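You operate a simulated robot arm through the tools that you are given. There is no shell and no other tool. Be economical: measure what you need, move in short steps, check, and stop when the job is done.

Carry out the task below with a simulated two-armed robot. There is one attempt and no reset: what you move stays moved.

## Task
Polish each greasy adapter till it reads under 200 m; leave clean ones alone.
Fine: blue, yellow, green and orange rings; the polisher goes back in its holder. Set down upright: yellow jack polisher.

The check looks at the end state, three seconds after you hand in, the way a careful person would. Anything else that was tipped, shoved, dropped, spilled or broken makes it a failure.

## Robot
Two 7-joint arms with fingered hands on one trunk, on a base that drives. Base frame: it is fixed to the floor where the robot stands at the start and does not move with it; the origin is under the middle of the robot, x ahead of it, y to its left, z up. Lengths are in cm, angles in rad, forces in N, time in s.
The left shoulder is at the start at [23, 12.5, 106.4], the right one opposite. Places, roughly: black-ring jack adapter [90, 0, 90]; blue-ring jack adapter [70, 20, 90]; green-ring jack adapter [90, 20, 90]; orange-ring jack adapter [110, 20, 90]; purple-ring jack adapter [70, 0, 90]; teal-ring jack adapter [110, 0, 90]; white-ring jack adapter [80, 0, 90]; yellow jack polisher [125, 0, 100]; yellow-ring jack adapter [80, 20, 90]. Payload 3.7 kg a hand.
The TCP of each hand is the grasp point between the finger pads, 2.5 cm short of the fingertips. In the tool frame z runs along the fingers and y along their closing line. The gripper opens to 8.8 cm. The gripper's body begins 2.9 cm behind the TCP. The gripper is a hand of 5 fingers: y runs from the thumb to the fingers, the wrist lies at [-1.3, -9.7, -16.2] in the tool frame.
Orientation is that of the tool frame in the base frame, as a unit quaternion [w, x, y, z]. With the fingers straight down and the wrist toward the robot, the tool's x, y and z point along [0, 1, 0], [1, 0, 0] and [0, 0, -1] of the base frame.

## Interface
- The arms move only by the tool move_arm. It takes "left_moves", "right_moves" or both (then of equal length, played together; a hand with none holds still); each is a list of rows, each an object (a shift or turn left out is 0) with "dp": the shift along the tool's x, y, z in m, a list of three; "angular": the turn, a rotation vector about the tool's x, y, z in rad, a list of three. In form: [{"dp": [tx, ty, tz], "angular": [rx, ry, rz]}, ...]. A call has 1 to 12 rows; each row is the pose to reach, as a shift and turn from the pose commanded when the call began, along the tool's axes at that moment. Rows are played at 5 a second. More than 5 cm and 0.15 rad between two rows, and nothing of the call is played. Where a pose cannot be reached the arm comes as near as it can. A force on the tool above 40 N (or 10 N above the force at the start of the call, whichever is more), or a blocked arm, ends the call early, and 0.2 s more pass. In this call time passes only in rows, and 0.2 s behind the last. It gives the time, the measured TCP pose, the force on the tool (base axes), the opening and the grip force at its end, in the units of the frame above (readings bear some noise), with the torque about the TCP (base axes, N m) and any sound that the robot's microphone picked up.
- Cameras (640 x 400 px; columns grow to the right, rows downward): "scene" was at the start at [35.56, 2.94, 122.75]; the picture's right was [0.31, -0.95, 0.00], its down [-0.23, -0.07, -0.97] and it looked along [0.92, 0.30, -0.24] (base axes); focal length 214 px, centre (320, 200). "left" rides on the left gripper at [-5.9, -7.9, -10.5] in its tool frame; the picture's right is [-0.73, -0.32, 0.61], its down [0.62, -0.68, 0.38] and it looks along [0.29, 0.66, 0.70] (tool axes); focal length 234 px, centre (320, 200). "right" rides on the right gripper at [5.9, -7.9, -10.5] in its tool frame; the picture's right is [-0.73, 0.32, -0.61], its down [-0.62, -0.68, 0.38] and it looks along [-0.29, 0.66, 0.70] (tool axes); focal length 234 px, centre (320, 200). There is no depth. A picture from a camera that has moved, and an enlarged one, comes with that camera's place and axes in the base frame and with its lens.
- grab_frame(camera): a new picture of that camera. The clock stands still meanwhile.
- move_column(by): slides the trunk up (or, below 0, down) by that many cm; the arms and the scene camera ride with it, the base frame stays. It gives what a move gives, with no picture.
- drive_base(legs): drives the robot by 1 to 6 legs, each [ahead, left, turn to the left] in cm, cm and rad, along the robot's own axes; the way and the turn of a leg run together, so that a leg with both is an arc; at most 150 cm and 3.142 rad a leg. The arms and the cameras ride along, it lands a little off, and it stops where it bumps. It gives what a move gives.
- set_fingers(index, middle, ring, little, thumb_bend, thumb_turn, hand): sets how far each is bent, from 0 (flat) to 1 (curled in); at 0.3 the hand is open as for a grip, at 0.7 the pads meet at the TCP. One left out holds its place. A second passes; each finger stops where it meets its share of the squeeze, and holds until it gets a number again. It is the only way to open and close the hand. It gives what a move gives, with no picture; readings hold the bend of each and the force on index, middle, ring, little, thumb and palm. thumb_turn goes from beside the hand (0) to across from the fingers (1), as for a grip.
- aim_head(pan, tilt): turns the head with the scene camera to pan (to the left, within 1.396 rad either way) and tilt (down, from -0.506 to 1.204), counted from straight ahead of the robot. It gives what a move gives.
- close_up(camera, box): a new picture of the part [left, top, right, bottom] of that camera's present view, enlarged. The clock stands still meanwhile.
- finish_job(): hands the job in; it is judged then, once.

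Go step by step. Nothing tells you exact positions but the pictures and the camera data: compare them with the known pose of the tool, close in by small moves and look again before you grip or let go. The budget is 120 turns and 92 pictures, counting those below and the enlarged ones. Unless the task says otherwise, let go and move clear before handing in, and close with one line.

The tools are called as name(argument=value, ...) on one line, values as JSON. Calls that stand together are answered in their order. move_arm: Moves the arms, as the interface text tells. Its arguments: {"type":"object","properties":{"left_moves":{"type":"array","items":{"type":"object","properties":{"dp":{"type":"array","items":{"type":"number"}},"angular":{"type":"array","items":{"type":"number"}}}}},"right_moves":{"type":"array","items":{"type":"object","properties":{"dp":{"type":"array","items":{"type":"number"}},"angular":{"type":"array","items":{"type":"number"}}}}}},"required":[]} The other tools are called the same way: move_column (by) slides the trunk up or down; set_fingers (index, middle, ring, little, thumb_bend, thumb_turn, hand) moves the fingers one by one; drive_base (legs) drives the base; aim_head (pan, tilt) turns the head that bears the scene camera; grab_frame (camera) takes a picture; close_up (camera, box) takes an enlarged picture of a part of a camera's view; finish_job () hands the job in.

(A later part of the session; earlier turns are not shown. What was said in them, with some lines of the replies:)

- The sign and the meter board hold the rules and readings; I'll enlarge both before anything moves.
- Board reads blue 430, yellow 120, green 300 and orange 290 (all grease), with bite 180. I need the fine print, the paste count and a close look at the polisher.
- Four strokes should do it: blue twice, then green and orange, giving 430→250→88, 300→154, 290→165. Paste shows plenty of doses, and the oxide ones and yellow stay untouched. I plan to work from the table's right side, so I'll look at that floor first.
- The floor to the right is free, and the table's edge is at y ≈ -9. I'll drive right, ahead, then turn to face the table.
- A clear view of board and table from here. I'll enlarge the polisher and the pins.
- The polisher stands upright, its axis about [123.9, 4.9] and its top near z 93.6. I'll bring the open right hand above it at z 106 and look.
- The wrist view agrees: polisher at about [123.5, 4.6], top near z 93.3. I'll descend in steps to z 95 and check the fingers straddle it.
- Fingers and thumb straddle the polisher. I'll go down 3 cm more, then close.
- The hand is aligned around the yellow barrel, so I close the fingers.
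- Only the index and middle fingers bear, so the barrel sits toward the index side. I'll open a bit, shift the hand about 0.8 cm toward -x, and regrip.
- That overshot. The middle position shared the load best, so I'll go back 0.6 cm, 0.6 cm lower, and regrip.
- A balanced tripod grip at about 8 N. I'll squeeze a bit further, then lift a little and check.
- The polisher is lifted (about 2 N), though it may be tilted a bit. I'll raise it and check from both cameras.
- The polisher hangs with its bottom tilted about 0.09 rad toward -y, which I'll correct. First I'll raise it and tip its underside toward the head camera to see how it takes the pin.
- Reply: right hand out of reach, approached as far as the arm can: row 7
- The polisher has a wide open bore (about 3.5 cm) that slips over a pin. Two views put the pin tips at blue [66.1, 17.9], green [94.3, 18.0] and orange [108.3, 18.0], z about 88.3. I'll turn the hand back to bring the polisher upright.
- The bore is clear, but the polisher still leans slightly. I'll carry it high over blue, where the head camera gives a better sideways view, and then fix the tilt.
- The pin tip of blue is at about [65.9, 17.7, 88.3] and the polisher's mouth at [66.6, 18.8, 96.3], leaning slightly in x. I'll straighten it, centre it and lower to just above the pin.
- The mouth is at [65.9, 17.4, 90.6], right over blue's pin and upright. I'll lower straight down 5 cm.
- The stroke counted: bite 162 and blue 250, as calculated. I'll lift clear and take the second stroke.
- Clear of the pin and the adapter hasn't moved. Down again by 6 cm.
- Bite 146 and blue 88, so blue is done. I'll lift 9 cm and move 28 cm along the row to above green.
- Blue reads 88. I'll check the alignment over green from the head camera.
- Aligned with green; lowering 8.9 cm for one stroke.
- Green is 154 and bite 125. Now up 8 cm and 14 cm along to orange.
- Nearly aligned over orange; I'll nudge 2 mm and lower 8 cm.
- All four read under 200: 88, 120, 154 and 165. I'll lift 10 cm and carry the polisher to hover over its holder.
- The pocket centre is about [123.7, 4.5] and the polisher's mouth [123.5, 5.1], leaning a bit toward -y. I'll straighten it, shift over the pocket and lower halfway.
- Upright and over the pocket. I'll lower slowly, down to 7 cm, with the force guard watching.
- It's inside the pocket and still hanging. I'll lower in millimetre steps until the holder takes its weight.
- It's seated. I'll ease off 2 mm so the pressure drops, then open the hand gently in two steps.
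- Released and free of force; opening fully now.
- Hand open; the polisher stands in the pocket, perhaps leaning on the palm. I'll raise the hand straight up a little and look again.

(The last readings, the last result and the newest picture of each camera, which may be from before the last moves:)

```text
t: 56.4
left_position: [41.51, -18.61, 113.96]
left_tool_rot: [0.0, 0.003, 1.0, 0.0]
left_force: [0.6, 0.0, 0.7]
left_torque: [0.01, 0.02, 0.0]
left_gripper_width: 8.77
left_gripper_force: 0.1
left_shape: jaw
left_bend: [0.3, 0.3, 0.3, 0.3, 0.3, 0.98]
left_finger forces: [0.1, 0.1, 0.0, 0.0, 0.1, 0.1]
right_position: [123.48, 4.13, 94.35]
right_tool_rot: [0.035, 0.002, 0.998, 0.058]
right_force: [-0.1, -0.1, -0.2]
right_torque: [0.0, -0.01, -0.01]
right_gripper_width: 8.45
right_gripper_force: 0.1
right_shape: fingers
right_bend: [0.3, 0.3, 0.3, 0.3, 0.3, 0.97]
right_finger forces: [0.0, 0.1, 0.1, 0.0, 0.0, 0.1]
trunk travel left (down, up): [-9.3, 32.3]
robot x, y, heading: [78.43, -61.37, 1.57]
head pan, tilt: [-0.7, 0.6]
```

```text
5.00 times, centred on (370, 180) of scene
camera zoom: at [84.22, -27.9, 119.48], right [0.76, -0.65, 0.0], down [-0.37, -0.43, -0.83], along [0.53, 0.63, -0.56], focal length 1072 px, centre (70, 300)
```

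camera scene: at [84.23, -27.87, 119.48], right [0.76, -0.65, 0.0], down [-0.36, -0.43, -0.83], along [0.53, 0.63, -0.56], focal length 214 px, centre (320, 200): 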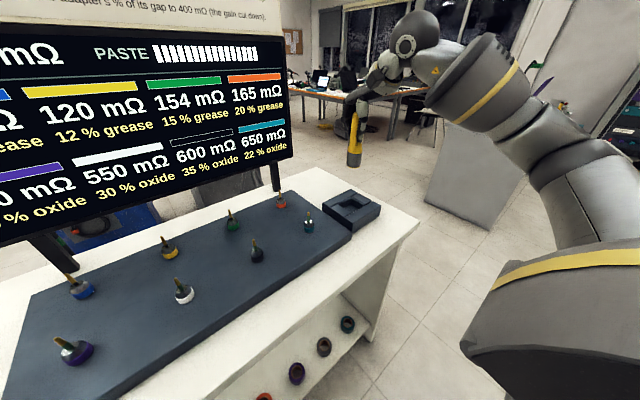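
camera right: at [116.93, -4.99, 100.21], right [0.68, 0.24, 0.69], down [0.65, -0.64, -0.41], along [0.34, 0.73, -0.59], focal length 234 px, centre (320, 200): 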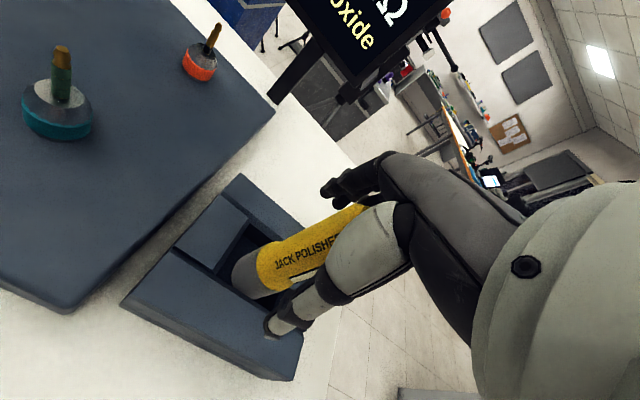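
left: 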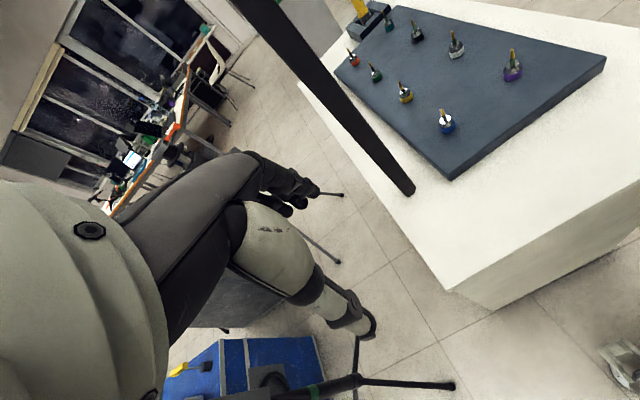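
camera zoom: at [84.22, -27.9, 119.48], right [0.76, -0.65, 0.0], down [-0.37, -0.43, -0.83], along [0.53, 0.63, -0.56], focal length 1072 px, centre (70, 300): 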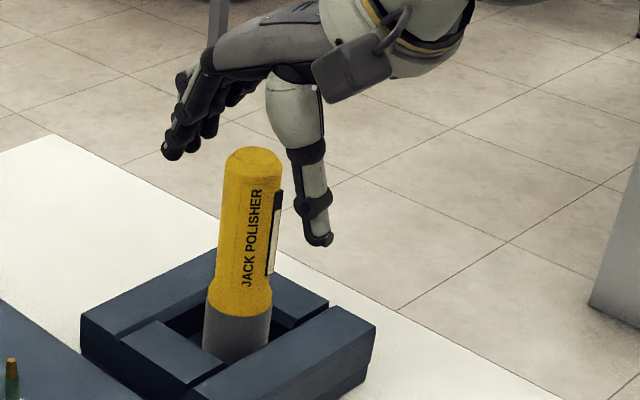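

The polisher stands upright in its holder. I'll raise the hand clear, move it back from the table and take a last look.

move_arm(right_moves=[{"dp": [-0.0028, 0.0046, -0.04]}, {"dp": [-0.0056, 0.0092, -0.08]}, {"dp": [-0.0084, 0.0138, -0.12]}, {"dp": [-0.0112, 0.0184, -0.16]}, {"dp": [-0.0112, -0.02, -0.165]}, {"dp": [-0.0112, -0.06, -0.17]}])

aim_head(pan=-0.3, tilt=0.6)

grab_frame(camera="scene")

close_up(camera="scene", box=[370, 160, 490, 270])

```text
t: 57.8
left_position: [41.49, -18.7, 114.03]
left_tool_rot: [0.0, 0.002, 1.0, 0.001]
left_force: [-0.1, 0.2, -1.0]
left_torque: [0.0, -0.02, 0.05]
left_gripper_width: 8.75
left_gripper_force: 0.1
left_shape: jaw
left_bend: [0.3, 0.3, 0.3, 0.3, 0.3, 0.98]
left_finger forces: [0.0, 0.0, 0.1, 0.0, 0.0, 0.0]
right_position: [123.41, -4.02, 110.59]
right_tool_rot: [0.035, 0.002, 0.998, 0.057]
right_force: [0.3, -0.7, -0.2]
right_torque: [-0.02, -0.01, 0.01]
right_gripper_width: 8.45
right_gripper_force: 0.1
right_shape: fingers
right_bend: [0.3, 0.3, 0.3, 0.3, 0.3, 0.97]
right_finger forces: [0.0, 0.1, 0.1, 0.1, 0.0, 0.1]
trunk travel left (down, up): [-9.3, 32.3]
robot x, y, heading: [78.3, -61.41, 1.566]
head pan, tilt: [-0.7, 0.6]
```

```text
t: 58.6
left_position: [41.56, -18.53, 114.07]
left_tool_rot: [0.0, 0.002, 1.0, 0.0]
left_force: [-0.5, -0.6, 0.0]
left_torque: [0.0, 0.02, -0.05]
left_gripper_width: 8.75
left_gripper_force: 0.1
left_shape: jaw
left_bend: [0.3, 0.3, 0.3, 0.3, 0.3, 0.98]
left_finger forces: [0.1, 0.0, 0.0, 0.1, 0.0, 0.0]
right_position: [123.36, -3.81, 110.51]
right_tool_rot: [0.034, 0.001, 0.998, 0.058]
right_force: [-0.5, -0.8, 0.2]
right_torque: [0.0, -0.01, 0.0]
right_gripper_width: 8.46
right_gripper_force: 0.0
right_shape: fingers
right_bend: [0.3, 0.3, 0.3, 0.3, 0.3, 0.97]
right_finger forces: [0.1, 0.0, 0.0, 0.1, 0.0, 0.0]
trunk travel left (down, up): [-9.3, 32.3]
robot x, y, heading: [78.53, -61.22, 1.569]
head pan, tilt: [-0.3, 0.6]
```

```text
33 pictures are left
camera scene: at [81.16, -26.2, 119.48], right [0.95, -0.3, 0.0], down [-0.17, -0.54, -0.83], along [0.25, 0.79, -0.56], focal length 214 px, centre (320, 200)
```

scene: 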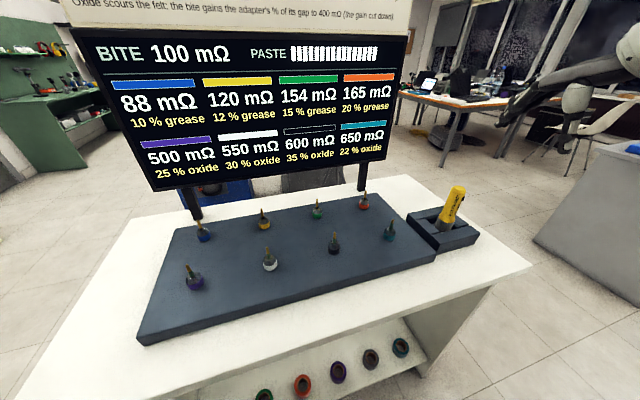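

```text
3.64 times, centred on (430, 215) of scene
camera zoom: at [81.16, -26.2, 119.48], right [0.95, -0.3, 0.0], down [-0.17, -0.54, -0.83], along [0.25, 0.79, -0.56], focal length 780 px, centre (-80, 146)
```

zoom: 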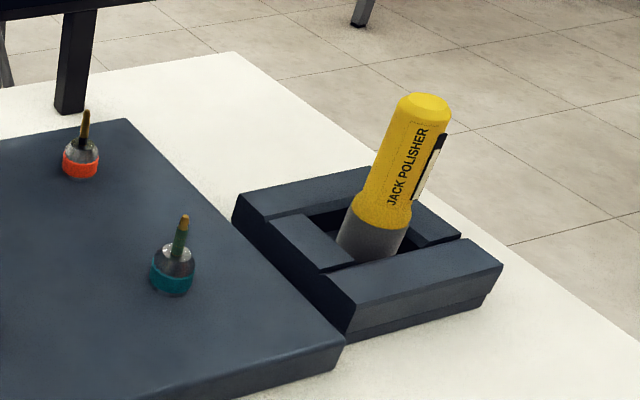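

The board reads blue 88, yellow 120, green 154 and orange 165. The other adapters are as they were, and the polisher is upright in its holder with the hand clear, so I'm handing in.

finish_job()

```text
The job is handed in.
```

The greasy adapters now read blue 88, green 154 and orange 165 mΩ; yellow, already clean at 120 mΩ, wasn't touched, and the polisher is back upright in its holder.
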